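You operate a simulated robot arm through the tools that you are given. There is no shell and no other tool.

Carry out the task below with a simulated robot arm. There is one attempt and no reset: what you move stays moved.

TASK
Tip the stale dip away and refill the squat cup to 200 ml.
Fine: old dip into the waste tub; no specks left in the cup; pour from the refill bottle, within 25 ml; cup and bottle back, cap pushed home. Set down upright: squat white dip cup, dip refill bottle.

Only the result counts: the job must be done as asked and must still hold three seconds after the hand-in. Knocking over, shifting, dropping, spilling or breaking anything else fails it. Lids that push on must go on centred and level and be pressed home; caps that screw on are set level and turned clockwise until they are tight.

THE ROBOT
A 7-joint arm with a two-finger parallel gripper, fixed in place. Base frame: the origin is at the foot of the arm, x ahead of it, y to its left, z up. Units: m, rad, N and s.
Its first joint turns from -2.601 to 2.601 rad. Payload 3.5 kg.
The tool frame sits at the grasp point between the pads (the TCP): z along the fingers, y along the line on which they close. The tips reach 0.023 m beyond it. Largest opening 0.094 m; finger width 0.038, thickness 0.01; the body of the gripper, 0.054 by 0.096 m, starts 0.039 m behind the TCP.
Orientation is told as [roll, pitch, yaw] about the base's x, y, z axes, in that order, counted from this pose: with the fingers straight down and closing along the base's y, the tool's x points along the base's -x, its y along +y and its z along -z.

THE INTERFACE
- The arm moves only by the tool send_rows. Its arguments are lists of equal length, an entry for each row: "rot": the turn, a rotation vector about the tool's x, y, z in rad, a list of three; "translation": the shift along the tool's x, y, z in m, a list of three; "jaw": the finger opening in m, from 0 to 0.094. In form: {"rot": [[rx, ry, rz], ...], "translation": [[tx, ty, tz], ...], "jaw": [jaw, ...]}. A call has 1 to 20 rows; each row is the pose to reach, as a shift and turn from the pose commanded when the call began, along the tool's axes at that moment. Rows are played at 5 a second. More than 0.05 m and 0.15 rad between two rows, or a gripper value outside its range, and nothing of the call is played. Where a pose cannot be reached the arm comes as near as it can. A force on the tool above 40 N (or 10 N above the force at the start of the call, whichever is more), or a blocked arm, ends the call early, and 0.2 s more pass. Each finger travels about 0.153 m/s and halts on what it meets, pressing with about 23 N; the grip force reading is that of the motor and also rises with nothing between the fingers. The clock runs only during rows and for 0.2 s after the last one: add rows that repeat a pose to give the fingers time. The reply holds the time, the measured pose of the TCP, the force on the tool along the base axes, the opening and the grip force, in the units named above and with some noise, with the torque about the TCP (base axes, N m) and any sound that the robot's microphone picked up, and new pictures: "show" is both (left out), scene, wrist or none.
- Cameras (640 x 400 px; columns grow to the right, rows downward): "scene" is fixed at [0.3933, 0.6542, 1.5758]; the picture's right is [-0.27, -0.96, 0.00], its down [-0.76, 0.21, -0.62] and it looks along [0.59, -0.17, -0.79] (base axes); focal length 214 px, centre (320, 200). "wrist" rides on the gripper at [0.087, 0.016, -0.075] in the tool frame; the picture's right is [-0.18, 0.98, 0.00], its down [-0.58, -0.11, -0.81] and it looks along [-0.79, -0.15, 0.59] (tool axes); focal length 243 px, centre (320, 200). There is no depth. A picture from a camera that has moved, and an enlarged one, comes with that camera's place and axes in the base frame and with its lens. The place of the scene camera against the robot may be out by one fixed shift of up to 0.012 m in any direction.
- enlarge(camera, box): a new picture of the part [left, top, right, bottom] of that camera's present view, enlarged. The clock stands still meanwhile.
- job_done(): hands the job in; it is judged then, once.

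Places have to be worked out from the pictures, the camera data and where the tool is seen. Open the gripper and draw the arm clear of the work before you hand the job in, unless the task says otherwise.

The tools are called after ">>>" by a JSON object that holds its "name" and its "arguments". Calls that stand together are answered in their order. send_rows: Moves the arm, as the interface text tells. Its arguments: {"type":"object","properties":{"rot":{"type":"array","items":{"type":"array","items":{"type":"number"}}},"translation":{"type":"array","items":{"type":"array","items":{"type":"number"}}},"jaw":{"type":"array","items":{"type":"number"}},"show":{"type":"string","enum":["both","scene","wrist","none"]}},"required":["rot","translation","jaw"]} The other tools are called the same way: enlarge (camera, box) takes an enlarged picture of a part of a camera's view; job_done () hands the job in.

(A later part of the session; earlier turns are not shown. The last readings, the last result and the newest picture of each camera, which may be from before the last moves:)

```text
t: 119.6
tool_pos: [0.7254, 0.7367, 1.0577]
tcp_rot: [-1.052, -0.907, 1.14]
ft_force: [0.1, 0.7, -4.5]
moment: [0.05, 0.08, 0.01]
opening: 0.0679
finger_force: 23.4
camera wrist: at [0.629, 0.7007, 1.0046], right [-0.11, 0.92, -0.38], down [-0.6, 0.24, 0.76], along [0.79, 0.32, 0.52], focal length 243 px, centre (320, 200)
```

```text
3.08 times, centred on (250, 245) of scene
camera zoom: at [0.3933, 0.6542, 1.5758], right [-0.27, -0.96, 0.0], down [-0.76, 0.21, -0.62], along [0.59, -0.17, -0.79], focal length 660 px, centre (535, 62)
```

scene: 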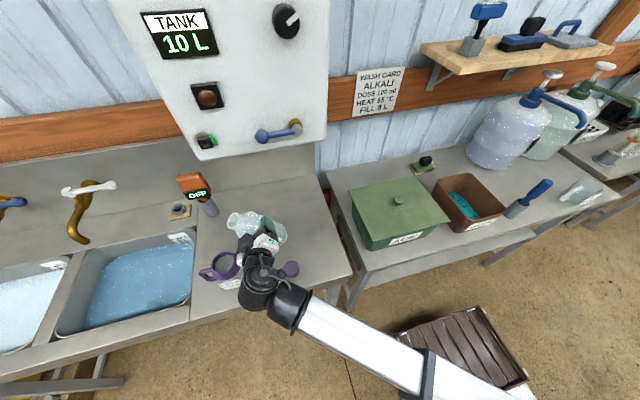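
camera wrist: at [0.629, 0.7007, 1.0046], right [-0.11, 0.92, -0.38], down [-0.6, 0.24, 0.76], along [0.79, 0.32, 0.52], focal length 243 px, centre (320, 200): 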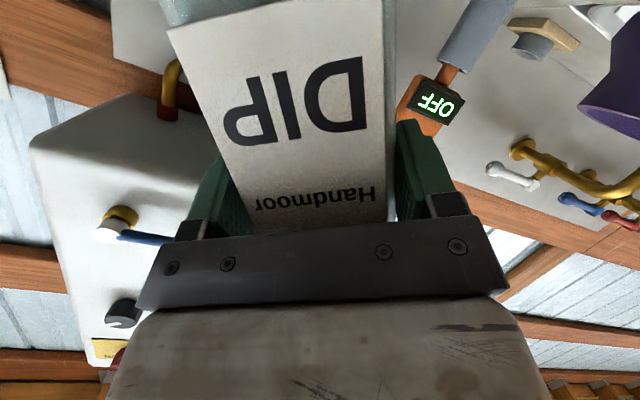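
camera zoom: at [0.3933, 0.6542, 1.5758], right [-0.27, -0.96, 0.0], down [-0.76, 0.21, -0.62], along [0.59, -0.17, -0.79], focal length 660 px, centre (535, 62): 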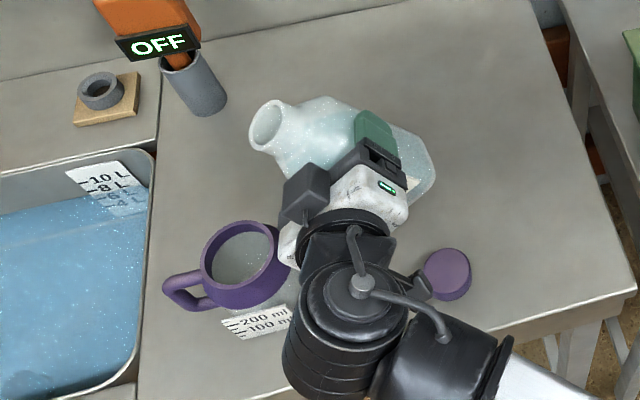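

The cup and bottle look right relative to each other. I'll move to the pour position at about (0.724, 0.753, 1.03) and tilt further to about 65° of roll, still short of pouring.

>>> {"name": "send_rows", "arguments": {"rot": [[0, 0, -0.09], [0, 0, -0.18], [0, 0, -0.27], [0, 0, -0.36], [0, 0, -0.45], [0, 0, -0.53], [0, 0, -0.53]], "translation": [[0.0022, 0.0048, 0.0012], [0.0044, 0.0095, 0.0023], [0.0066, 0.0143, 0.0035], [0.0088, 0.019, 0.0047], [0.011, 0.0238, 0.0058], [0.0132, 0.0285, 0.007], [0.0132, 0.0285, 0.007]], "jaw": [0.05, 0.05, 0.05, 0.05, 0.05, 0.05, 0.05], "show": "both"}}

>>> {"name": "enlarge", "arguments": {"camera": "scene", "box": [190, 200, 290, 300]}}

```text
t: 121.2
tool_pos: [0.7218, 0.7521, 1.0291]
tcp_rot: [-1.23, -0.421, 1.419]
ft_force: [-0.2, 0.1, -5.0]
moment: [0.11, 0.06, 0.0]
opening: 0.0679
finger_force: 23.3
camera wrist: at [0.6357, 0.6814, 1.0042], right [-0.24, 0.59, -0.77], down [-0.66, 0.48, 0.58], along [0.71, 0.65, 0.27], focal length 243 px, centre (320, 200)
```

scene: 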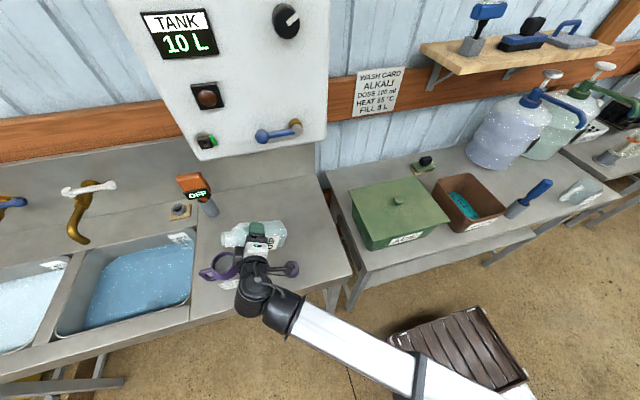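
wrist: 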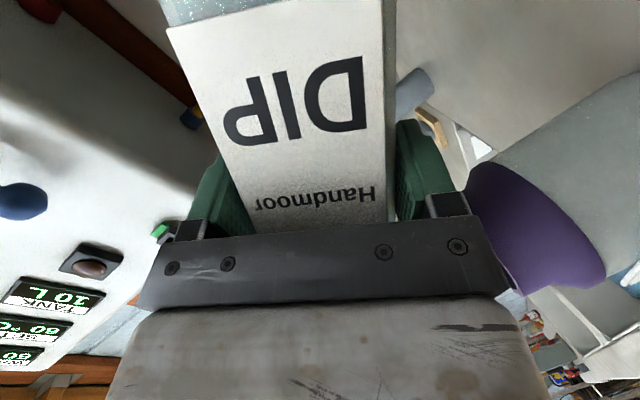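

```text
4.00 times, centred on (240, 250) of scene
camera zoom: at [0.3933, 0.6542, 1.5758], right [-0.27, -0.96, 0.0], down [-0.76, 0.21, -0.62], along [0.59, -0.17, -0.79], focal length 858 px, centre (640, 0)
```

zoom: 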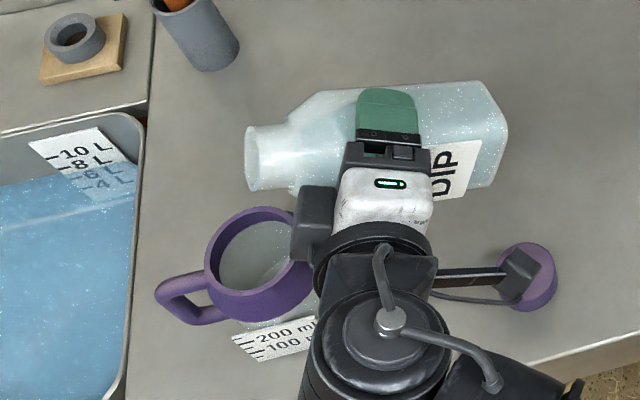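

The bottle mouth is heading over the cup as computed (≈(0.714, 0.825, 1.07) now). I'll tilt further in small steps, watching for the first flow.

>>> {"name": "send_rows", "arguments": {"rot": [[0, 0, -0.05], [0, 0, -0.1], [0, 0, -0.15], [0, 0, -0.2], [0, 0, -0.2]], "translation": [[0, 0, 0], [0, 0, 0], [0, 0, 0], [0, 0, 0], [0, 0, 0]], "jaw": [0.05, 0.05, 0.05, 0.05, 0.05], "show": "scene"}}

>>> {"name": "enlarge", "arguments": {"camera": "scene", "box": [190, 200, 290, 300]}}

```text
t: 122.4
tool_pos: [0.7221, 0.7523, 1.0309]
tcp_rot: [-1.253, -0.234, 1.487]
ft_force: [0.7, -0.3, -5.2]
moment: [0.08, 0.09, 0.0]
opening: 0.0678
finger_force: 23.0
```

scene: 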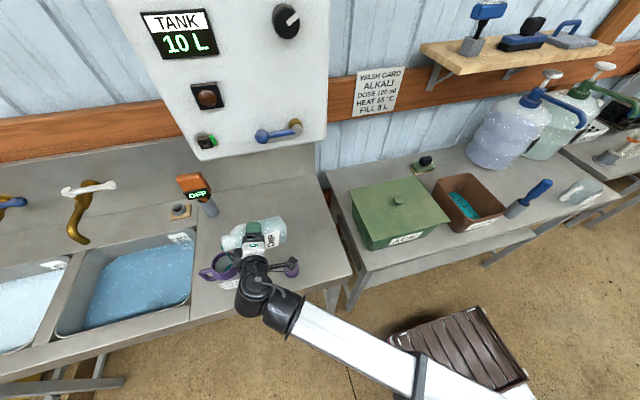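

```text
4.00 times, centred on (240, 250) of scene
camera zoom: at [0.3933, 0.6542, 1.5758], right [-0.27, -0.96, 0.0], down [-0.76, 0.21, -0.62], along [0.59, -0.17, -0.79], focal length 858 px, centre (640, 0)
```

zoom: 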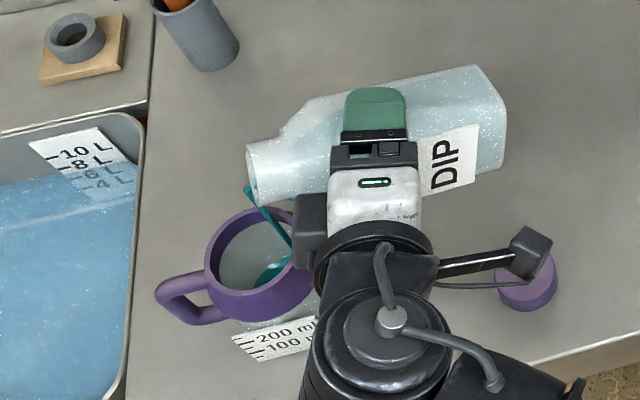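

Flow has started as a thin teal stream landing inside the cup. I'll hold this tilt for about a second and check the level.

>>> {"name": "send_rows", "arguments": {"rot": [[0, 0, 0], [0, 0, 0], [0, 0, 0], [0, 0, 0]], "translation": [[0, 0, 0], [0, 0, 0], [0, 0, 0], [0, 0, 0]], "jaw": [0.05, 0.05, 0.05, 0.05], "show": "scene"}}

>>> {"name": "enlarge", "arguments": {"camera": "scene", "box": [190, 200, 290, 300]}}

```text
t: 123.4
tool_pos: [0.7229, 0.7524, 1.0304]
tcp_rot: [-1.253, -0.232, 1.484]
ft_force: [-0.9, -0.9, -4.4]
moment: [0.09, 0.07, 0.0]
opening: 0.0681
finger_force: 23.1
```

scene: 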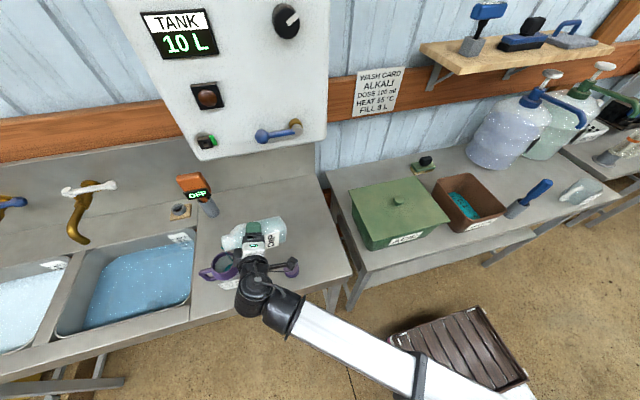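

```text
4.00 times, centred on (240, 250) of scene
camera zoom: at [0.3933, 0.6542, 1.5758], right [-0.27, -0.96, 0.0], down [-0.76, 0.21, -0.62], along [0.59, -0.17, -0.79], focal length 858 px, centre (640, 0)
```

zoom: 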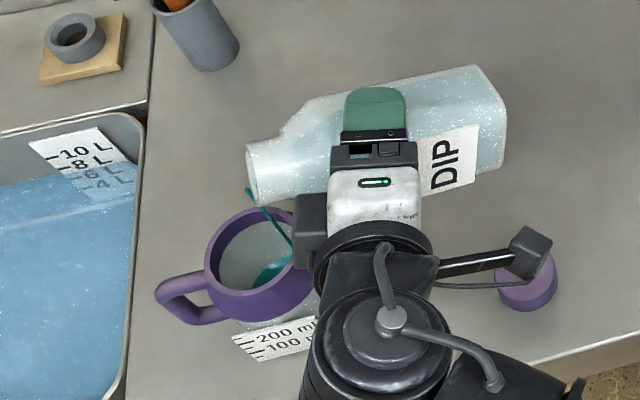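

The stream is thinning, so this tilt is nearly in equilibrium. I'll add about 3° and hold, then look again.

>>> {"name": "send_rows", "arguments": {"rot": [[0, 0, -0.025], [0, 0, -0.05], [0, 0, -0.05], [0, 0, -0.05], [0, 0, -0.05], [0, 0, -0.05]], "translation": [[0, 0, 0], [0, 0, 0], [0, 0, 0], [0, 0, 0], [0, 0, 0], [0, 0, 0]], "jaw": [0.05, 0.05, 0.05, 0.05, 0.05, 0.05], "show": "scene"}}

>>> {"name": "enlarge", "arguments": {"camera": "scene", "box": [190, 200, 290, 300]}}

```text
t: 124.8
tool_pos: [0.7226, 0.7519, 1.0303]
tcp_rot: [-1.256, -0.184, 1.501]
ft_force: [-0.2, 0.2, -3.5]
moment: [0.05, 0.08, 0.01]
opening: 0.0678
finger_force: 23.3
```

scene: 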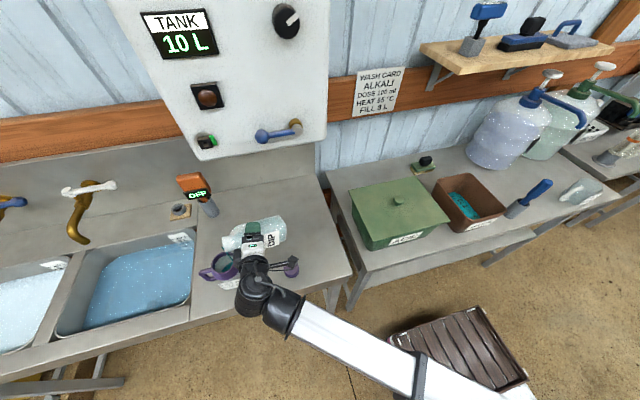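

```text
4.00 times, centred on (240, 250) of scene
camera zoom: at [0.3933, 0.6542, 1.5758], right [-0.27, -0.96, 0.0], down [-0.76, 0.21, -0.62], along [0.59, -0.17, -0.79], focal length 858 px, centre (640, 0)
```

zoom: 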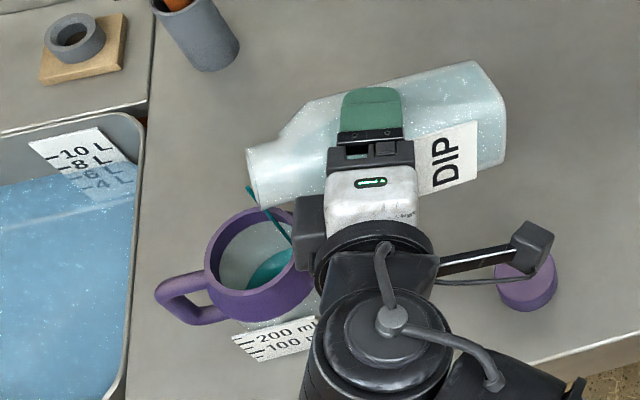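

The level is rising and the stream stays inside the cup. I'll hold a little longer and collect force readings.

>>> {"name": "send_rows", "arguments": {"rot": [[0, 0, -0.02], [0, 0, -0.02], [0, 0, -0.02]], "translation": [[0, 0, 0], [0, 0, 0], [0, 0, 0]], "jaw": [0.05, 0.05, 0.05], "show": "none"}}

>>> {"name": "send_rows", "arguments": {"rot": [[0, 0, 0]], "translation": [[0, 0, 0]], "jaw": [0.05], "show": "none"}}

>>> {"name": "send_rows", "arguments": {"rot": [[0, 0, 0]], "translation": [[0, 0, 0]], "jaw": [0.05], "show": "none"}}

>>> {"name": "send_rows", "arguments": {"rot": [[0, 0, 0]], "translation": [[0, 0, 0]], "jaw": [0.05], "show": "scene"}}

>>> {"name": "enlarge", "arguments": {"camera": "scene", "box": [190, 200, 290, 300]}}

```text
t: 125.6
tool_pos: [0.7226, 0.7521, 1.0308]
tcp_rot: [-1.256, -0.166, 1.509]
ft_force: [0.2, 0.2, -3.0]
moment: [0.09, 0.03, -0.02]
opening: 0.0681
finger_force: 22.7
```

```text
t: 126.0
tool_pos: [0.7245, 0.752, 1.0318]
tcp_rot: [-1.257, -0.168, 1.509]
ft_force: [0.1, 0.4, -4.4]
moment: [0.07, 0.08, -0.05]
opening: 0.0677
finger_force: 23.2
```

```text
t: 126.4
tool_pos: [0.7226, 0.7511, 1.0311]
tcp_rot: [-1.255, -0.166, 1.51]
ft_force: [0.0, 0.0, -4.7]
moment: [0.05, 0.06, 0.03]
opening: 0.068
finger_force: 23.3
```

```text
t: 126.8
tool_pos: [0.7235, 0.7514, 1.0313]
tcp_rot: [-1.256, -0.166, 1.506]
ft_force: [0.6, -0.3, -2.9]
moment: [0.08, 0.09, -0.03]
opening: 0.0679
finger_force: 23.2
```

scene: 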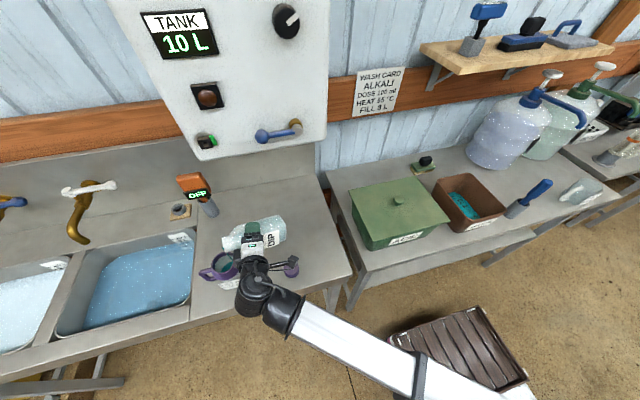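

```text
4.00 times, centred on (240, 250) of scene
camera zoom: at [0.3933, 0.6542, 1.5758], right [-0.27, -0.96, 0.0], down [-0.76, 0.21, -0.62], along [0.59, -0.17, -0.79], focal length 858 px, centre (640, 0)
```

zoom: 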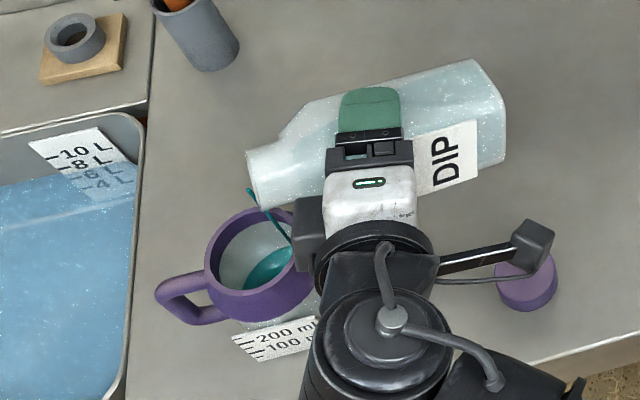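

I'll zoom on the cup with the same framing as the original picture, to compare against the old level (about 158 ml by weight).

>>> {"name": "enlarge", "arguments": {"camera": "scene", "box": [190, 240, 260, 300]}}

```text
6.67 times, centred on (225, 270) of scene
camera zoom: at [0.3933, 0.6542, 1.5758], right [-0.27, -0.96, 0.0], down [-0.76, 0.21, -0.62], along [0.59, -0.17, -0.79], focal length 1430 px, centre (953, -267)
```

zoom: 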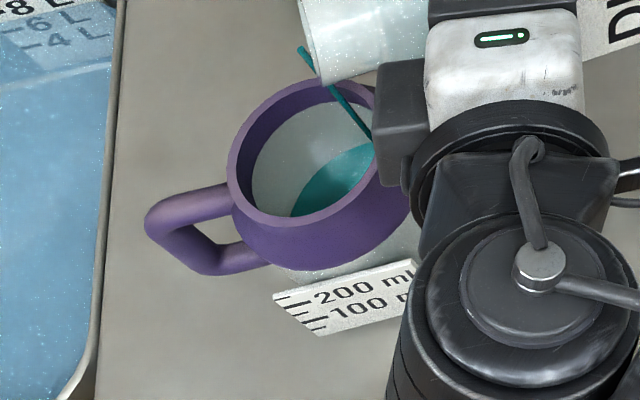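

By geometry the surface is now at about 100 ml (old level was about 155). For 200 ml the teal edge at column 320 of this zoom should rise from y≈170 to y≈134. I'll continue with small tilt increments.

>>> {"name": "send_rows", "arguments": {"rot": [[0, 0, -0.015], [0, 0, -0.03], [0, 0, -0.03], [0, 0, -0.03], [0, 0, -0.03]], "translation": [[0, 0, 0], [0, 0, 0], [0, 0, 0], [0, 0, 0], [0, 0, 0]], "jaw": [0.05, 0.05, 0.05, 0.05, 0.05], "show": "none"}}

>>> {"name": "enlarge", "arguments": {"camera": "scene", "box": [190, 240, 260, 300]}}

```text
t: 128.0
tool_pos: [0.7221, 0.7512, 1.0317]
tcp_rot: [-1.258, -0.139, 1.517]
ft_force: [0.5, 0.6, -4.0]
moment: [0.08, 0.02, 0.02]
opening: 0.0677
finger_force: 22.4
```

```text
6.67 times, centred on (225, 270) of scene
camera zoom: at [0.3933, 0.6542, 1.5758], right [-0.27, -0.96, 0.0], down [-0.76, 0.21, -0.62], along [0.59, -0.17, -0.79], focal length 1430 px, centre (953, -267)
```

zoom: 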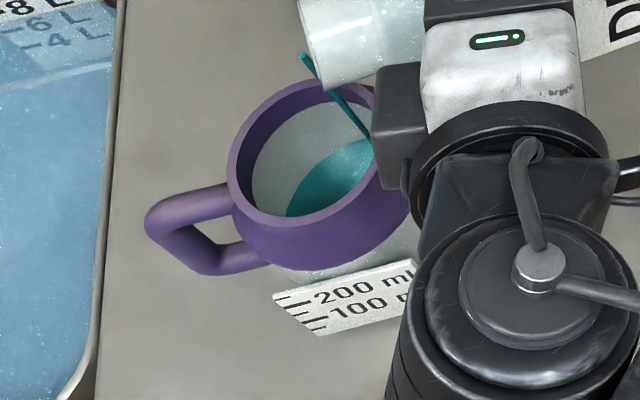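

About 120 ml now, flowing steadily at roughly 15 ml/s. I'll continue in similar steps.

>>> {"name": "send_rows", "arguments": {"rot": [[0, 0, -0.015], [0, 0, -0.02], [0, 0, -0.02], [0, 0, -0.02], [0, 0, -0.02]], "translation": [[0, 0, 0], [0, 0, 0], [0, 0, 0], [0, 0, 0], [0, 0, 0]], "jaw": [0.05, 0.05, 0.05, 0.05, 0.05], "show": "none"}}

>>> {"name": "enlarge", "arguments": {"camera": "scene", "box": [190, 240, 260, 300]}}

```text
t: 129.2
tool_pos: [0.7229, 0.7508, 1.0302]
tcp_rot: [-1.258, -0.119, 1.524]
ft_force: [0.1, 0.1, -4.1]
moment: [0.05, 0.09, 0.01]
opening: 0.068
finger_force: 23.2
```

```text
6.67 times, centred on (225, 270) of scene
camera zoom: at [0.3933, 0.6542, 1.5758], right [-0.27, -0.96, 0.0], down [-0.76, 0.21, -0.62], along [0.59, -0.17, -0.79], focal length 1430 px, centre (953, -267)
```

zoom: 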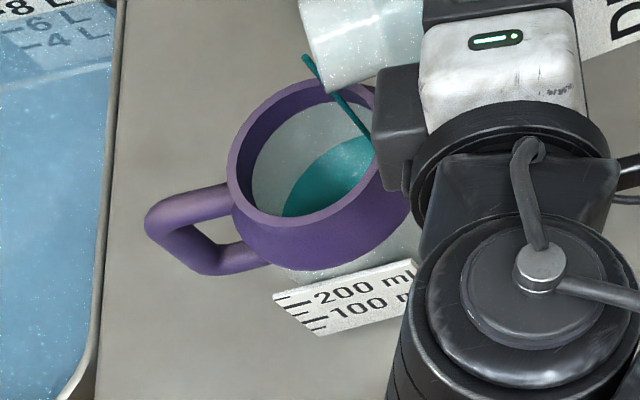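

Force and visual estimates disagree somewhat, so I'll pause: tilt the bottle back to stop the flow, then take several weight readings and a good look at the level.

>>> {"name": "send_rows", "arguments": {"rot": [[0, 0, 0.1], [0, 0, 0.2], [0, 0, 0.3], [0, 0, 0.4], [0, 0, 0.4], [0, 0, 0.4], [0, 0, 0.4]], "translation": [[0, 0, 0], [0, 0, 0], [0, 0, 0], [0, 0, 0], [0, 0, 0], [0, 0, 0], [0, 0, 0]], "jaw": [0.05, 0.05, 0.05, 0.05, 0.05, 0.05, 0.05], "show": "none"}}

>>> {"name": "send_rows", "arguments": {"rot": [[0, 0, 0]], "translation": [[0, 0, 0]], "jaw": [0.05], "show": "none"}}

>>> {"name": "send_rows", "arguments": {"rot": [[0, 0, 0]], "translation": [[0, 0, 0]], "jaw": [0.05], "show": "none"}}

>>> {"name": "send_rows", "arguments": {"rot": [[0, 0, 0]], "translation": [[0, 0, 0]], "jaw": [0.05], "show": "none"}}

>>> {"name": "send_rows", "arguments": {"rot": [[0, 0, 0]], "translation": [[0, 0, 0]], "jaw": [0.05], "show": "none"}}

>>> {"name": "send_rows", "arguments": {"rot": [[0, 0, 0]], "translation": [[0, 0, 0]], "jaw": [0.05], "show": "none"}}

>>> {"name": "send_rows", "arguments": {"rot": [[0, 0, 0]], "translation": [[0, 0, 0]], "jaw": [0.05], "show": "none"}}

>>> {"name": "send_rows", "arguments": {"rot": [[0, 0, 0]], "translation": [[0, 0, 0]], "jaw": [0.05], "show": "none"}}

>>> {"name": "send_rows", "arguments": {"rot": [[0, 0, 0]], "translation": [[0, 0, 0]], "jaw": [0.05], "show": "both"}}

>>> {"name": "enlarge", "arguments": {"camera": "scene", "box": [190, 240, 260, 300]}}

```text
t: 130.8
tool_pos: [0.7227, 0.7532, 1.0293]
tcp_rot: [-1.217, -0.496, 1.388]
ft_force: [0.2, -0.1, -4.2]
moment: [0.07, 0.07, -0.02]
opening: 0.0677
finger_force: 22.8
```

```text
t: 131.2
tool_pos: [0.7218, 0.751, 1.0306]
tcp_rot: [-1.217, -0.497, 1.387]
ft_force: [-0.1, -0.1, -4.0]
moment: [0.06, 0.02, -0.02]
opening: 0.0679
finger_force: 23.2
```

```text
t: 131.6
tool_pos: [0.722, 0.7514, 1.0304]
tcp_rot: [-1.216, -0.496, 1.386]
ft_force: [-0.7, -0.1, -4.3]
moment: [0.04, 0.04, -0.02]
opening: 0.0678
finger_force: 23.2
```

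```text
t: 132.0
tool_pos: [0.7236, 0.7526, 1.0317]
tcp_rot: [-1.217, -0.499, 1.389]
ft_force: [0.4, -0.2, -3.7]
moment: [0.06, 0.05, -0.01]
opening: 0.0677
finger_force: 22.8
```

```text
t: 132.4
tool_pos: [0.7231, 0.7519, 1.0311]
tcp_rot: [-1.217, -0.497, 1.387]
ft_force: [-0.2, 0.2, -3.5]
moment: [0.01, 0.04, 0.01]
opening: 0.0681
finger_force: 23.2
```

```text
t: 132.8
tool_pos: [0.7226, 0.752, 1.0315]
tcp_rot: [-1.215, -0.496, 1.387]
ft_force: [-0.4, -0.5, -3.8]
moment: [0.03, 0.05, 0.02]
opening: 0.0676
finger_force: 22.6
```

```text
t: 133.2
tool_pos: [0.722, 0.7519, 1.0321]
tcp_rot: [-1.217, -0.497, 1.388]
ft_force: [-0.3, 0.6, -3.8]
moment: [0.04, 0.04, 0.03]
opening: 0.0682
finger_force: 23.1
```

```text
t: 133.6
tool_pos: [0.7221, 0.751, 1.031]
tcp_rot: [-1.217, -0.497, 1.388]
ft_force: [-0.3, 0.1, -2.6]
moment: [0.03, 0.06, -0.03]
opening: 0.0681
finger_force: 23.0
```

```text
t: 134.0
tool_pos: [0.7211, 0.7514, 1.0306]
tcp_rot: [-1.215, -0.498, 1.387]
ft_force: [-0.6, 0.3, -1.9]
moment: [0.02, 0.06, 0.02]
opening: 0.0679
finger_force: 22.9
camera wrist: at [0.6336, 0.6853, 0.9998], right [-0.23, 0.65, -0.72], down [-0.65, 0.45, 0.61], along [0.73, 0.6, 0.32], focal length 243 px, centre (320, 200)
```

scene: 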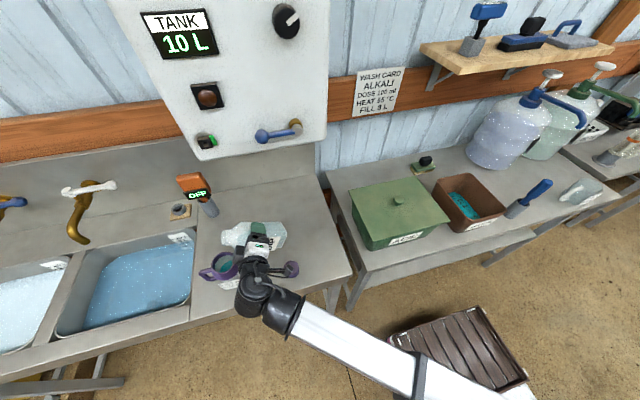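
wrist: 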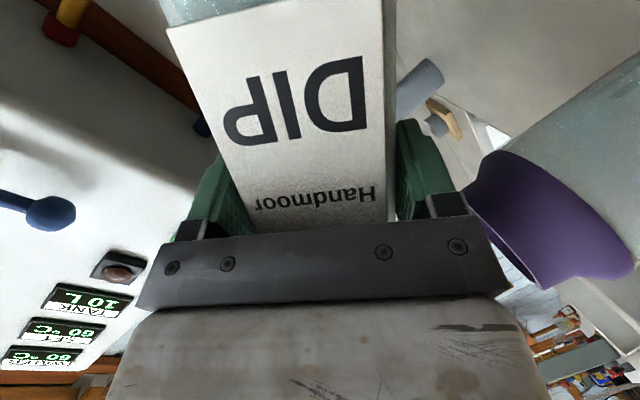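

```text
6.67 times, centred on (225, 270) of scene
camera zoom: at [0.3933, 0.6542, 1.5758], right [-0.27, -0.96, 0.0], down [-0.76, 0.21, -0.62], along [0.59, -0.17, -0.79], focal length 1430 px, centre (953, -267)
```

zoom: 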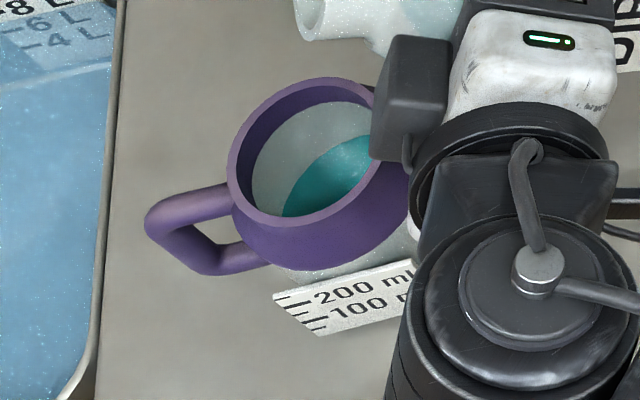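

The flow has stopped and the level looks like about 135–140 ml by geometry, while the noisy force mean says about 110 ml. I'll bring the bottle upright and back off to view the cup's graduations from the side with the wrist camera.

>>> {"name": "send_rows", "arguments": {"rot": [[0, 0, 0.131], [0, 0, 0.262], [0, 0, 0.394], [0, 0, 0.525], [0, 0, 0.656], [0, 0, 0.787], [0, 0, 0.919], [0, 0, 1.05], [0, 0, 1.05]], "translation": [[0.0089, -0.0072, -0.007], [0.0178, -0.0143, -0.0141], [0.0267, -0.0215, -0.0211], [0.0357, -0.0286, -0.0281], [0.0446, -0.0358, -0.0351], [0.0535, -0.0429, -0.0422], [0.0624, -0.0501, -0.0492], [0.0713, -0.0572, -0.0562], [0.0713, -0.0572, -0.0562]], "jaw": [0.05, 0.05, 0.05, 0.05, 0.05, 0.05, 0.05, 0.05, 0.05], "show": "scene"}}

>>> {"name": "enlarge", "arguments": {"camera": "scene", "box": [190, 240, 260, 300]}}

```text
t: 136.0
tool_pos: [0.6721, 0.6633, 1.0602]
tcp_rot: [0.017, -1.261, -0.027]
ft_force: [0.3, -0.6, -2.0]
moment: [0.01, 0.03, -0.03]
opening: 0.0678
finger_force: 23.3
```

scene: 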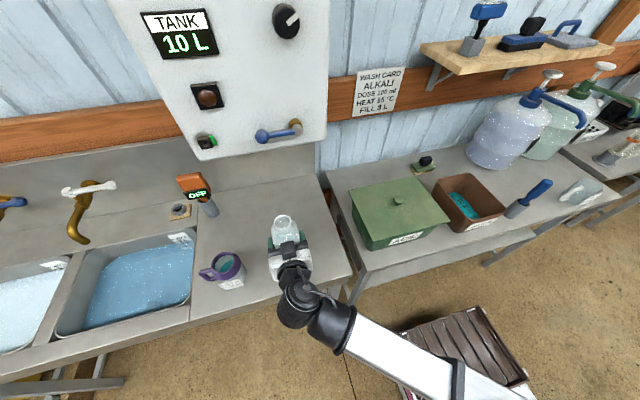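

```text
6.67 times, centred on (225, 270) of scene
camera zoom: at [0.3933, 0.6542, 1.5758], right [-0.27, -0.96, 0.0], down [-0.76, 0.21, -0.62], along [0.59, -0.17, -0.79], focal length 1430 px, centre (953, -267)
```

zoom: 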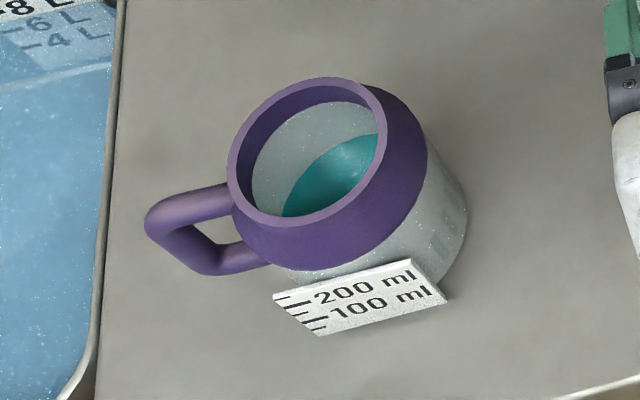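

Compared with the original picture, the level is slightly below the old dip's. I'll move to a side view: back off and pitch down about 35° (safe for the bottle's contents) so the camera looks level at the cup's scale.

>>> {"name": "send_rows", "arguments": {"rot": [[0, 0.08, 0], [0, 0.17, 0], [0, 0.26, 0], [0, 0.35, 0], [0, 0.44, 0], [0, 0.53, 0], [0, 0.62, 0], [0, 0.62, 0]], "translation": [[0.0128, -0.0027, -0.012], [0.0255, -0.0055, -0.0239], [0.0383, -0.0082, -0.0359], [0.0511, -0.0109, -0.0479], [0.0639, -0.0136, -0.0599], [0.0766, -0.0164, -0.0718], [0.0894, -0.0191, -0.0838], [0.0894, -0.0191, -0.0838]], "jaw": [0.05, 0.05, 0.05, 0.05, 0.05, 0.05, 0.05, 0.05], "show": "both"}}

```text
t: 137.8
tool_pos: [0.5646, 0.6444, 1.0017]
tcp_rot: [0.004, -0.64, -0.011]
ft_force: [0.2, -0.2, -4.2]
moment: [-0.02, 0.01, -0.03]
opening: 0.0677
finger_force: 23.3
camera wrist: at [0.4514, 0.661, 1.0104], right [0.16, 0.98, 0.11], down [-0.02, -0.11, 0.99], along [0.99, -0.16, 0.0], focal length 243 px, centre (320, 200)
```

scene: 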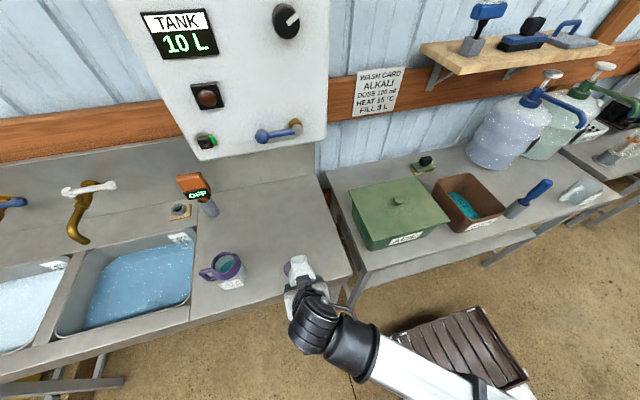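
wrist: 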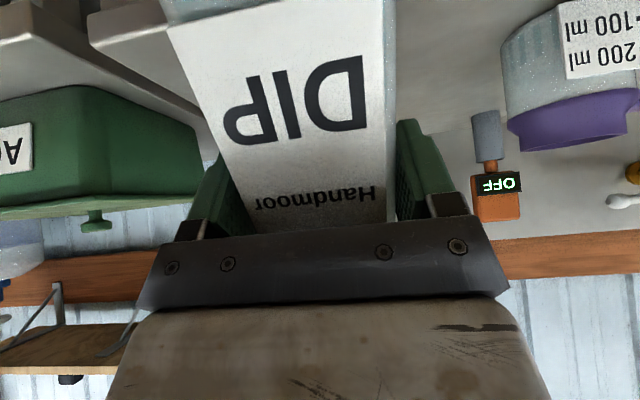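

The label appears at the right edge of the wrist view. I'll enlarge it.

>>> {"name": "enlarge", "arguments": {"camera": "wrist", "box": [480, 0, 640, 160]}}

>>> {"name": "send_rows", "arguments": {"rot": [[0, 0, 0]], "translation": [[0, 0, 0]], "jaw": [0.05], "show": "none"}}

>>> {"name": "send_rows", "arguments": {"rot": [[0, 0, 0]], "translation": [[0, 0, 0]], "jaw": [0.05], "show": "none"}}

>>> {"name": "send_rows", "arguments": {"rot": [[0, 0, 0]], "translation": [[0, 0, 0]], "jaw": [0.05], "show": "none"}}

>>> {"name": "send_rows", "arguments": {"rot": [[0, 0, 0]], "translation": [[0, 0, 0]], "jaw": [0.05], "show": "none"}}

>>> {"name": "send_rows", "arguments": {"rot": [[0, 0, 0]], "translation": [[0, 0, 0]], "jaw": [0.05], "show": "none"}}

>>> {"name": "send_rows", "arguments": {"rot": [[0, 0, 0]], "translation": [[0, 0, 0]], "jaw": [0.05], "show": "none"}}

```text
2.50 times, centred on (560, 80) of wrist
camera zoom: at [0.4514, 0.661, 1.0104], right [0.16, 0.98, 0.11], down [-0.02, -0.11, 0.99], along [0.99, -0.16, 0.0], focal length 606 px, centre (-280, 500)
```

zoom: 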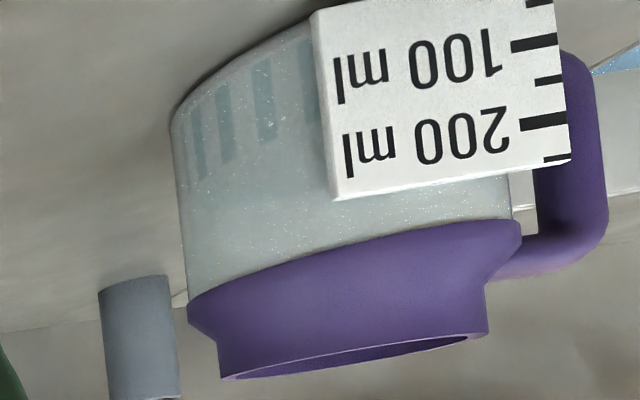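

```text
t: 138.2
tool_pos: [0.5654, 0.6442, 1.001]
tcp_rot: [0.004, -0.643, -0.013]
ft_force: [0.4, 0.1, -3.1]
moment: [0.0, 0.01, -0.01]
opening: 0.0679
finger_force: 23.5
```

```text
t: 138.6
tool_pos: [0.5651, 0.6446, 1.0024]
tcp_rot: [0.006, -0.64, -0.013]
ft_force: [-0.1, -0.3, -3.8]
moment: [-0.02, 0.0, 0.04]
opening: 0.0682
finger_force: 22.8
```

```text
t: 139.0
tool_pos: [0.5664, 0.6442, 1.0023]
tcp_rot: [0.005, -0.641, -0.013]
ft_force: [-0.2, 0.2, -4.1]
moment: [0.06, -0.02, -0.02]
opening: 0.068
finger_force: 22.8
```

```text
t: 139.4
tool_pos: [0.5651, 0.6441, 1.0018]
tcp_rot: [0.007, -0.641, -0.012]
ft_force: [-0.1, 0.8, -3.4]
moment: [-0.01, -0.01, -0.03]
opening: 0.068
finger_force: 23.3
```

```text
t: 139.8
tool_pos: [0.5637, 0.6441, 1.0017]
tcp_rot: [0.004, -0.64, -0.013]
ft_force: [-0.6, 0.5, -2.2]
moment: [0.02, -0.01, -0.02]
opening: 0.0679
finger_force: 23.2
```

```text
t: 140.2
tool_pos: [0.5656, 0.6444, 1.0015]
tcp_rot: [0.003, -0.642, -0.012]
ft_force: [-0.2, -0.9, -2.5]
moment: [0.0, -0.01, 0.02]
opening: 0.0679
finger_force: 22.6
```

The graduations are clear:
- By my geometry the 200 ml tick sits at z≈0.930, the 100 ml tick at z≈0.9075, and zero at about 0.885.
- The present level is about z 0.909, roughly 105–110 ml, so about 90 ml more is needed.

I'll return to the pour pose the same way.

>>> {"name": "send_rows", "arguments": {"rot": [[0, -0.08, 0], [0, -0.17, 0], [0, -0.26, 0], [0, -0.35, 0], [0, -0.44, 0], [0, -0.53, 0], [0, -0.62, 0], [0, -0.62, 0]], "translation": [[-0.0172, 0.0029, 0.0024], [-0.0345, 0.0058, 0.0049], [-0.0517, 0.0087, 0.0073], [-0.0689, 0.0115, 0.0098], [-0.0861, 0.0144, 0.0122], [-0.1034, 0.0173, 0.0147], [-0.1206, 0.0202, 0.0171], [-0.1206, 0.0202, 0.0171]], "jaw": [0.05, 0.05, 0.05, 0.05, 0.05, 0.05, 0.05, 0.05], "show": "none"}}

```text
t: 142.0
tool_pos: [0.6715, 0.6626, 1.0603]
tcp_rot: [0.013, -1.261, -0.019]
ft_force: [0.2, 0.1, -4.0]
moment: [0.0, 0.01, 0.0]
opening: 0.068
finger_force: 23.6
```

Now back into the pour position with the roll at about 60°, not flowing yet.

>>> {"name": "send_rows", "arguments": {"rot": [[0, 0, -0.131], [0, 0, -0.262], [0, 0, -0.394], [0, 0, -0.525], [0, 0, -0.656], [0, 0, -0.787], [0, 0, -0.919], [0, 0, -1.05], [0, 0, -1.05]], "translation": [[0.0017, 0.0112, 0.0071], [0.0033, 0.0224, 0.0142], [0.005, 0.0336, 0.0212], [0.0067, 0.0449, 0.0283], [0.0083, 0.0561, 0.0354], [0.01, 0.0673, 0.0425], [0.0116, 0.0785, 0.0495], [0.0133, 0.0897, 0.0566], [0.0133, 0.0897, 0.0566]], "jaw": [0.05, 0.05, 0.05, 0.05, 0.05, 0.05, 0.05, 0.05, 0.05], "show": "scene"}}

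>>> {"name": "enlarge", "arguments": {"camera": "scene", "box": [190, 240, 260, 300]}}

```text
t: 144.0
tool_pos: [0.7232, 0.7536, 1.0299]
tcp_rot: [-1.217, -0.494, 1.388]
ft_force: [0.1, -0.3, -3.3]
moment: [0.09, 0.03, 0.01]
opening: 0.0679
finger_force: 23.2
```

scene: 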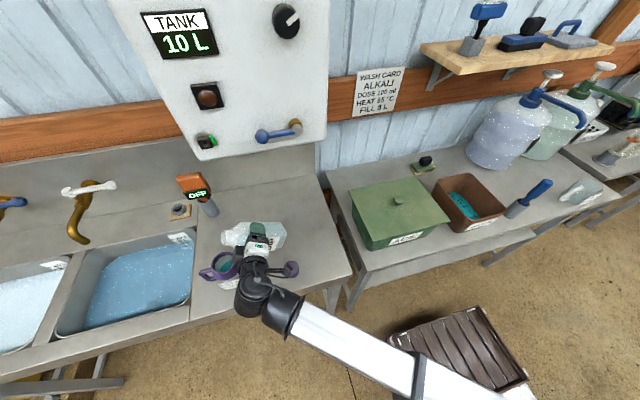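

```text
6.67 times, centred on (225, 270) of scene
camera zoom: at [0.3933, 0.6542, 1.5758], right [-0.27, -0.96, 0.0], down [-0.76, 0.21, -0.62], along [0.59, -0.17, -0.79], focal length 1430 px, centre (953, -267)
```

zoom: 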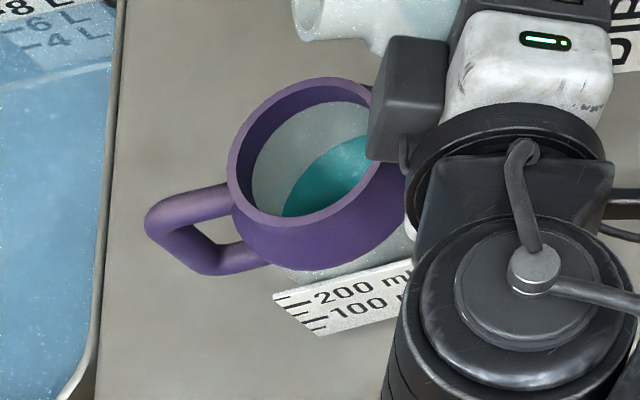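

Same level as before. I'll tilt back to the last flowing angle plus a little, hold briefly, then check.

>>> {"name": "send_rows", "arguments": {"rot": [[0, 0, -0.12], [0, 0, -0.24], [0, 0, -0.34], [0, 0, -0.4], [0, 0, -0.43], [0, 0, -0.43], [0, 0, -0.43], [0, 0, -0.43]], "translation": [[0, 0, 0], [0, 0, 0], [0, 0, 0], [0, 0, 0], [0, 0, 0], [0, 0, 0], [0, 0, 0], [0, 0, 0]], "jaw": [0.05, 0.05, 0.05, 0.05, 0.05, 0.05, 0.05, 0.05], "show": "none"}}

>>> {"name": "enlarge", "arguments": {"camera": "scene", "box": [190, 240, 260, 300]}}

```text
t: 145.8
tool_pos: [0.7249, 0.7521, 1.0309]
tcp_rot: [-1.259, -0.092, 1.534]
ft_force: [-0.4, 0.7, -3.4]
moment: [0.06, 0.08, -0.04]
opening: 0.0681
finger_force: 23.2
```

```text
6.67 times, centred on (225, 270) of scene
camera zoom: at [0.3933, 0.6542, 1.5758], right [-0.27, -0.96, 0.0], down [-0.76, 0.21, -0.62], along [0.59, -0.17, -0.79], focal length 1430 px, centre (953, -267)
```

zoom: 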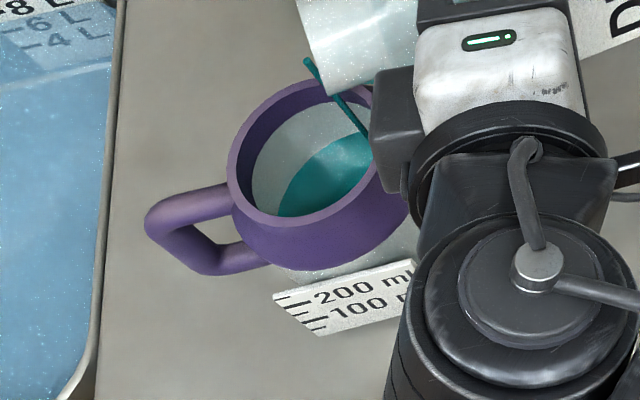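

About 128 ml now. I'll continue in small steps.

>>> {"name": "send_rows", "arguments": {"rot": [[0, 0, -0.015], [0, 0, -0.03], [0, 0, -0.03], [0, 0, -0.03], [0, 0, -0.03], [0, 0, -0.03]], "translation": [[0, 0, 0], [0, 0, 0], [0, 0, 0], [0, 0, 0], [0, 0, 0], [0, 0, 0]], "jaw": [0.05, 0.05, 0.05, 0.05, 0.05, 0.05], "show": "none"}}

>>> {"name": "enlarge", "arguments": {"camera": "scene", "box": [190, 240, 260, 300]}}

```text
t: 147.2
tool_pos: [0.723, 0.7513, 1.0308]
tcp_rot: [-1.259, -0.061, 1.542]
ft_force: [-0.2, -0.4, -3.8]
moment: [0.06, 0.02, 0.0]
opening: 0.0677
finger_force: 22.8
```

```text
6.67 times, centred on (225, 270) of scene
camera zoom: at [0.3933, 0.6542, 1.5758], right [-0.27, -0.96, 0.0], down [-0.76, 0.21, -0.62], along [0.59, -0.17, -0.79], focal length 1430 px, centre (953, -267)
```

zoom: 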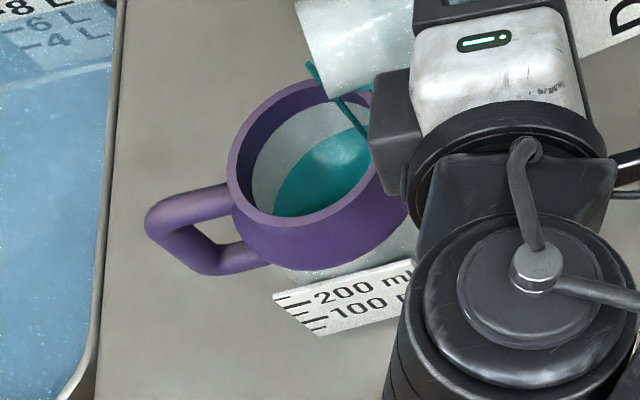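

About 150 ml. One more step of the same size.

>>> {"name": "send_rows", "arguments": {"rot": [[0, 0, -0.01], [0, 0, -0.02], [0, 0, -0.025], [0, 0, -0.025], [0, 0, -0.025], [0, 0, -0.025]], "translation": [[0, 0, 0], [0, 0, 0], [0, 0, 0], [0, 0, 0], [0, 0, 0], [0, 0, 0]], "jaw": [0.05, 0.05, 0.05, 0.05, 0.05, 0.05], "show": "none"}}

>>> {"name": "enlarge", "arguments": {"camera": "scene", "box": [190, 240, 260, 300]}}

```text
t: 148.6
tool_pos: [0.7238, 0.7527, 1.0312]
tcp_rot: [-1.261, -0.037, 1.55]
ft_force: [-0.1, 0.5, -2.9]
moment: [0.03, 0.04, 0.02]
opening: 0.0677
finger_force: 22.8
```

```text
6.67 times, centred on (225, 270) of scene
camera zoom: at [0.3933, 0.6542, 1.5758], right [-0.27, -0.96, 0.0], down [-0.76, 0.21, -0.62], along [0.59, -0.17, -0.79], focal length 1430 px, centre (953, -267)
```

zoom: 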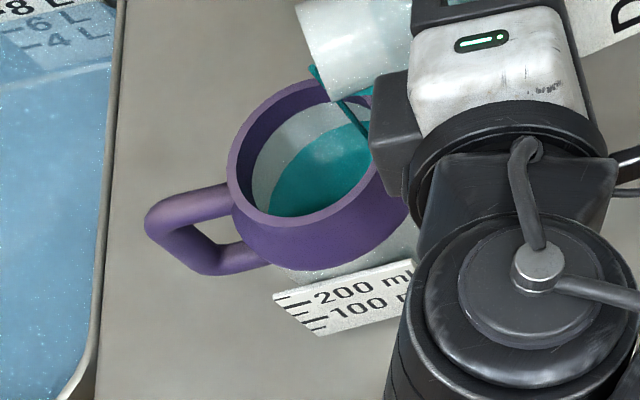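

About 172 ml. I'll stop here, tilting the bottle back, and check the level precisely before topping up.

>>> {"name": "send_rows", "arguments": {"rot": [[0, 0, 0.12], [0, 0, 0.25], [0, 0, 0.38], [0, 0, 0.5], [0, 0, 0.5], [0, 0, 0.5]], "translation": [[0, 0, 0], [0, 0, 0], [0, 0, 0], [0, 0, 0], [0, 0, 0], [0, 0, 0]], "jaw": [0.05, 0.05, 0.05, 0.05, 0.05, 0.05], "show": "scene"}}

>>> {"name": "enlarge", "arguments": {"camera": "scene", "box": [190, 240, 260, 300]}}

```text
t: 150.0
tool_pos: [0.7238, 0.7518, 1.0299]
tcp_rot: [-1.216, -0.511, 1.38]
ft_force: [-0.5, -0.2, -3.4]
moment: [0.04, 0.07, 0.0]
opening: 0.0678
finger_force: 23.0
```

scene: 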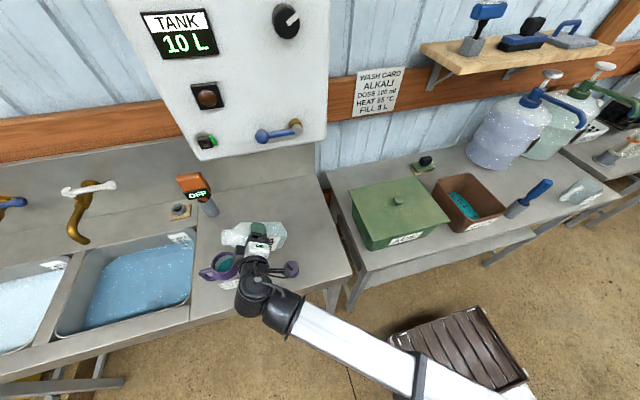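

```text
6.67 times, centred on (225, 270) of scene
camera zoom: at [0.3933, 0.6542, 1.5758], right [-0.27, -0.96, 0.0], down [-0.76, 0.21, -0.62], along [0.59, -0.17, -0.79], focal length 1430 px, centre (953, -267)
```

zoom: 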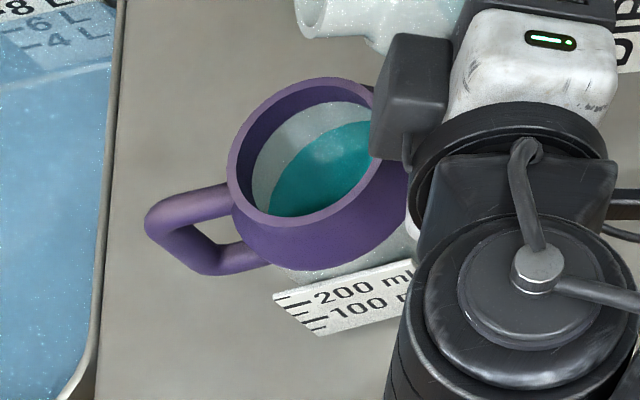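

Level edge is at y≈136, about 170 ml by the scale. I'll collect a set of force readings as a cross-check while nothing flows.

>>> {"name": "send_rows", "arguments": {"rot": [[0, 0, 0]], "translation": [[0, 0, 0]], "jaw": [0.05], "show": "none"}}

>>> {"name": "send_rows", "arguments": {"rot": [[0, 0, 0]], "translation": [[0, 0, 0]], "jaw": [0.05], "show": "none"}}

>>> {"name": "send_rows", "arguments": {"rot": [[0, 0, 0]], "translation": [[0, 0, 0]], "jaw": [0.05], "show": "none"}}

>>> {"name": "send_rows", "arguments": {"rot": [[0, 0, 0]], "translation": [[0, 0, 0]], "jaw": [0.05], "show": "none"}}

>>> {"name": "send_rows", "arguments": {"rot": [[0, 0, 0]], "translation": [[0, 0, 0]], "jaw": [0.05], "show": "none"}}

>>> {"name": "send_rows", "arguments": {"rot": [[0, 0, 0]], "translation": [[0, 0, 0]], "jaw": [0.05], "show": "none"}}

>>> {"name": "send_rows", "arguments": {"rot": [[0, 0, 0]], "translation": [[0, 0, 0]], "jaw": [0.05], "show": "none"}}

>>> {"name": "send_rows", "arguments": {"rot": [[0, 0, 0]], "translation": [[0, 0, 0]], "jaw": [0.05], "show": "none"}}

>>> {"name": "send_rows", "arguments": {"rot": [[0, 0, 0]], "translation": [[0, 0, 0]], "jaw": [0.05], "show": "none"}}

>>> {"name": "send_rows", "arguments": {"rot": [[0, 0, 0]], "translation": [[0, 0, 0]], "jaw": [0.05], "show": "none"}}

```text
t: 150.4
tool_pos: [0.722, 0.7509, 1.0307]
tcp_rot: [-1.214, -0.513, 1.381]
ft_force: [-0.1, -0.1, -2.4]
moment: [0.03, 0.05, -0.01]
opening: 0.068
finger_force: 23.0
```

```text
t: 150.8
tool_pos: [0.7237, 0.7521, 1.0313]
tcp_rot: [-1.214, -0.513, 1.381]
ft_force: [-0.1, -0.6, -1.7]
moment: [0.04, 0.03, 0.03]
opening: 0.0679
finger_force: 23.4
```

```text
t: 151.2
tool_pos: [0.7234, 0.7527, 1.0301]
tcp_rot: [-1.215, -0.51, 1.381]
ft_force: [-1.3, 0.0, -2.9]
moment: [0.05, 0.02, 0.0]
opening: 0.0679
finger_force: 23.2
```

```text
t: 151.6
tool_pos: [0.7223, 0.752, 1.0316]
tcp_rot: [-1.216, -0.511, 1.38]
ft_force: [0.1, 0.2, -2.3]
moment: [0.01, 0.04, -0.03]
opening: 0.0678
finger_force: 23.1
```

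```text
t: 152.0
tool_pos: [0.7223, 0.7526, 1.0308]
tcp_rot: [-1.216, -0.511, 1.381]
ft_force: [0.8, 0.8, -2.3]
moment: [0.03, 0.02, 0.01]
opening: 0.0681
finger_force: 23.5
```

```text
t: 152.4
tool_pos: [0.7226, 0.7513, 1.0317]
tcp_rot: [-1.215, -0.512, 1.379]
ft_force: [0.5, -0.3, -2.3]
moment: [0.05, 0.01, 0.01]
opening: 0.068
finger_force: 22.9
```

```text
t: 152.8
tool_pos: [0.7226, 0.7519, 1.0299]
tcp_rot: [-1.216, -0.511, 1.381]
ft_force: [-0.9, -0.3, -3.0]
moment: [0.05, 0.08, 0.02]
opening: 0.0677
finger_force: 22.8
```

```text
t: 153.2
tool_pos: [0.7231, 0.7527, 1.0304]
tcp_rot: [-1.214, -0.511, 1.38]
ft_force: [-0.8, -0.3, -2.7]
moment: [-0.02, 0.04, 0.05]
opening: 0.0678
finger_force: 23.5
```

```text
t: 153.6
tool_pos: [0.7219, 0.7519, 1.0298]
tcp_rot: [-1.215, -0.512, 1.381]
ft_force: [0.8, 0.1, -1.3]
moment: [0.04, 0.06, 0.01]
opening: 0.0678
finger_force: 22.9
```

```text
t: 154.0
tool_pos: [0.7228, 0.7522, 1.0298]
tcp_rot: [-1.215, -0.512, 1.382]
ft_force: [0.3, 0.0, -2.8]
moment: [0.04, 0.04, -0.01]
opening: 0.0678
finger_force: 22.4
```

The mean force loss is about 2.2 N (≈220 g), while geometry suggests about 170 ml, so I need a better reading. In the earlier side view I noticed tinted slots in the cup wall that may show the liquid level; I'll go back to that side view to compare.

>>> {"name": "send_rows", "arguments": {"rot": [[0, 0, 0.129], [0, 0, 0.259], [0, 0, 0.388], [0, 0, 0.518], [0, 0, 0.647], [0, 0, 0.776], [0, 0, 0.906], [0, 0, 1.035], [0, 0, 1.035]], "translation": [[0.0089, -0.0072, -0.007], [0.0178, -0.0143, -0.0141], [0.0267, -0.0215, -0.0211], [0.0357, -0.0286, -0.0281], [0.0446, -0.0358, -0.0351], [0.0535, -0.0429, -0.0422], [0.0624, -0.0501, -0.0492], [0.0713, -0.0572, -0.0562], [0.0713, -0.0572, -0.0562]], "jaw": [0.05, 0.05, 0.05, 0.05, 0.05, 0.05, 0.05, 0.05, 0.05], "show": "none"}}

>>> {"name": "enlarge", "arguments": {"camera": "scene", "box": [190, 240, 260, 300]}}

>>> {"name": "send_rows", "arguments": {"rot": [[0, 0.08, 0], [0, 0.17, 0], [0, 0.26, 0], [0, 0.35, 0], [0, 0.44, 0], [0, 0.53, 0], [0, 0.62, 0], [0, 0.62, 0]], "translation": [[0.0128, 0.0023, -0.012], [0.0255, 0.0045, -0.0239], [0.0383, 0.0068, -0.0359], [0.0511, 0.0091, -0.0479], [0.0639, 0.0114, -0.0599], [0.0766, 0.0136, -0.0718], [0.0894, 0.0159, -0.0838], [0.0894, 0.0159, -0.0838]], "jaw": [0.05, 0.05, 0.05, 0.05, 0.05, 0.05, 0.05, 0.05], "show": "wrist"}}

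>>> {"name": "enlarge", "arguments": {"camera": "wrist", "box": [460, 0, 640, 160]}}

```text
t: 156.0
tool_pos: [0.6719, 0.6618, 1.059]
tcp_rot: [0.017, -1.262, -0.029]
ft_force: [-0.7, -0.3, -2.6]
moment: [0.03, 0.04, 0.0]
opening: 0.0679
finger_force: 23.2
```

```text
6.67 times, centred on (225, 270) of scene
camera zoom: at [0.3933, 0.6542, 1.5758], right [-0.27, -0.96, 0.0], down [-0.76, 0.21, -0.62], along [0.59, -0.17, -0.79], focal length 1430 px, centre (953, -267)
```

zoom: 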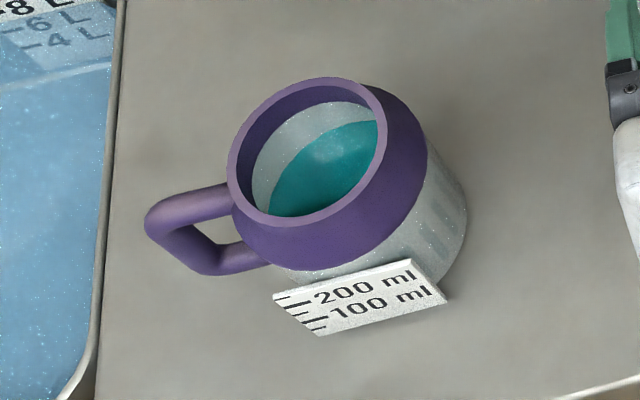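

```text
t: 157.8
tool_pos: [0.5648, 0.6795, 1.0008]
tcp_rot: [0.003, -0.638, -0.013]
ft_force: [0.0, -0.5, -3.4]
moment: [0.0, 0.02, -0.01]
opening: 0.0679
finger_force: 22.6
camera wrist: at [0.4519, 0.6957, 1.0094], right [0.16, 0.98, 0.11], down [-0.02, -0.11, 0.99], along [0.99, -0.16, 0.0], focal length 243 px, centre (320, 200)
```

wrist: 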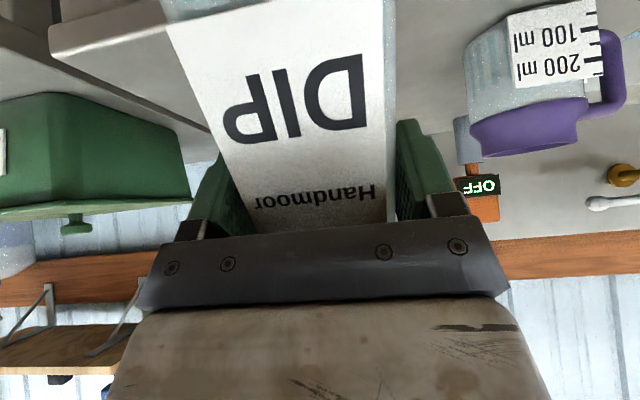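

```text
2.50 times, centred on (550, 80) of wrist
camera zoom: at [0.4519, 0.6957, 1.0094], right [0.16, 0.98, 0.11], down [-0.02, -0.11, 0.99], along [0.99, -0.16, 0.0], focal length 606 px, centre (-255, 500)
```

zoom: 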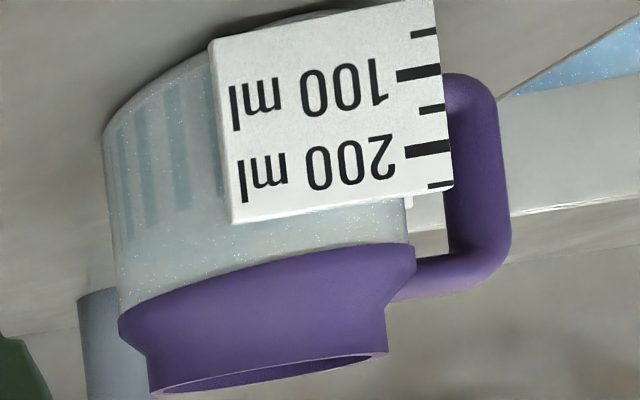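

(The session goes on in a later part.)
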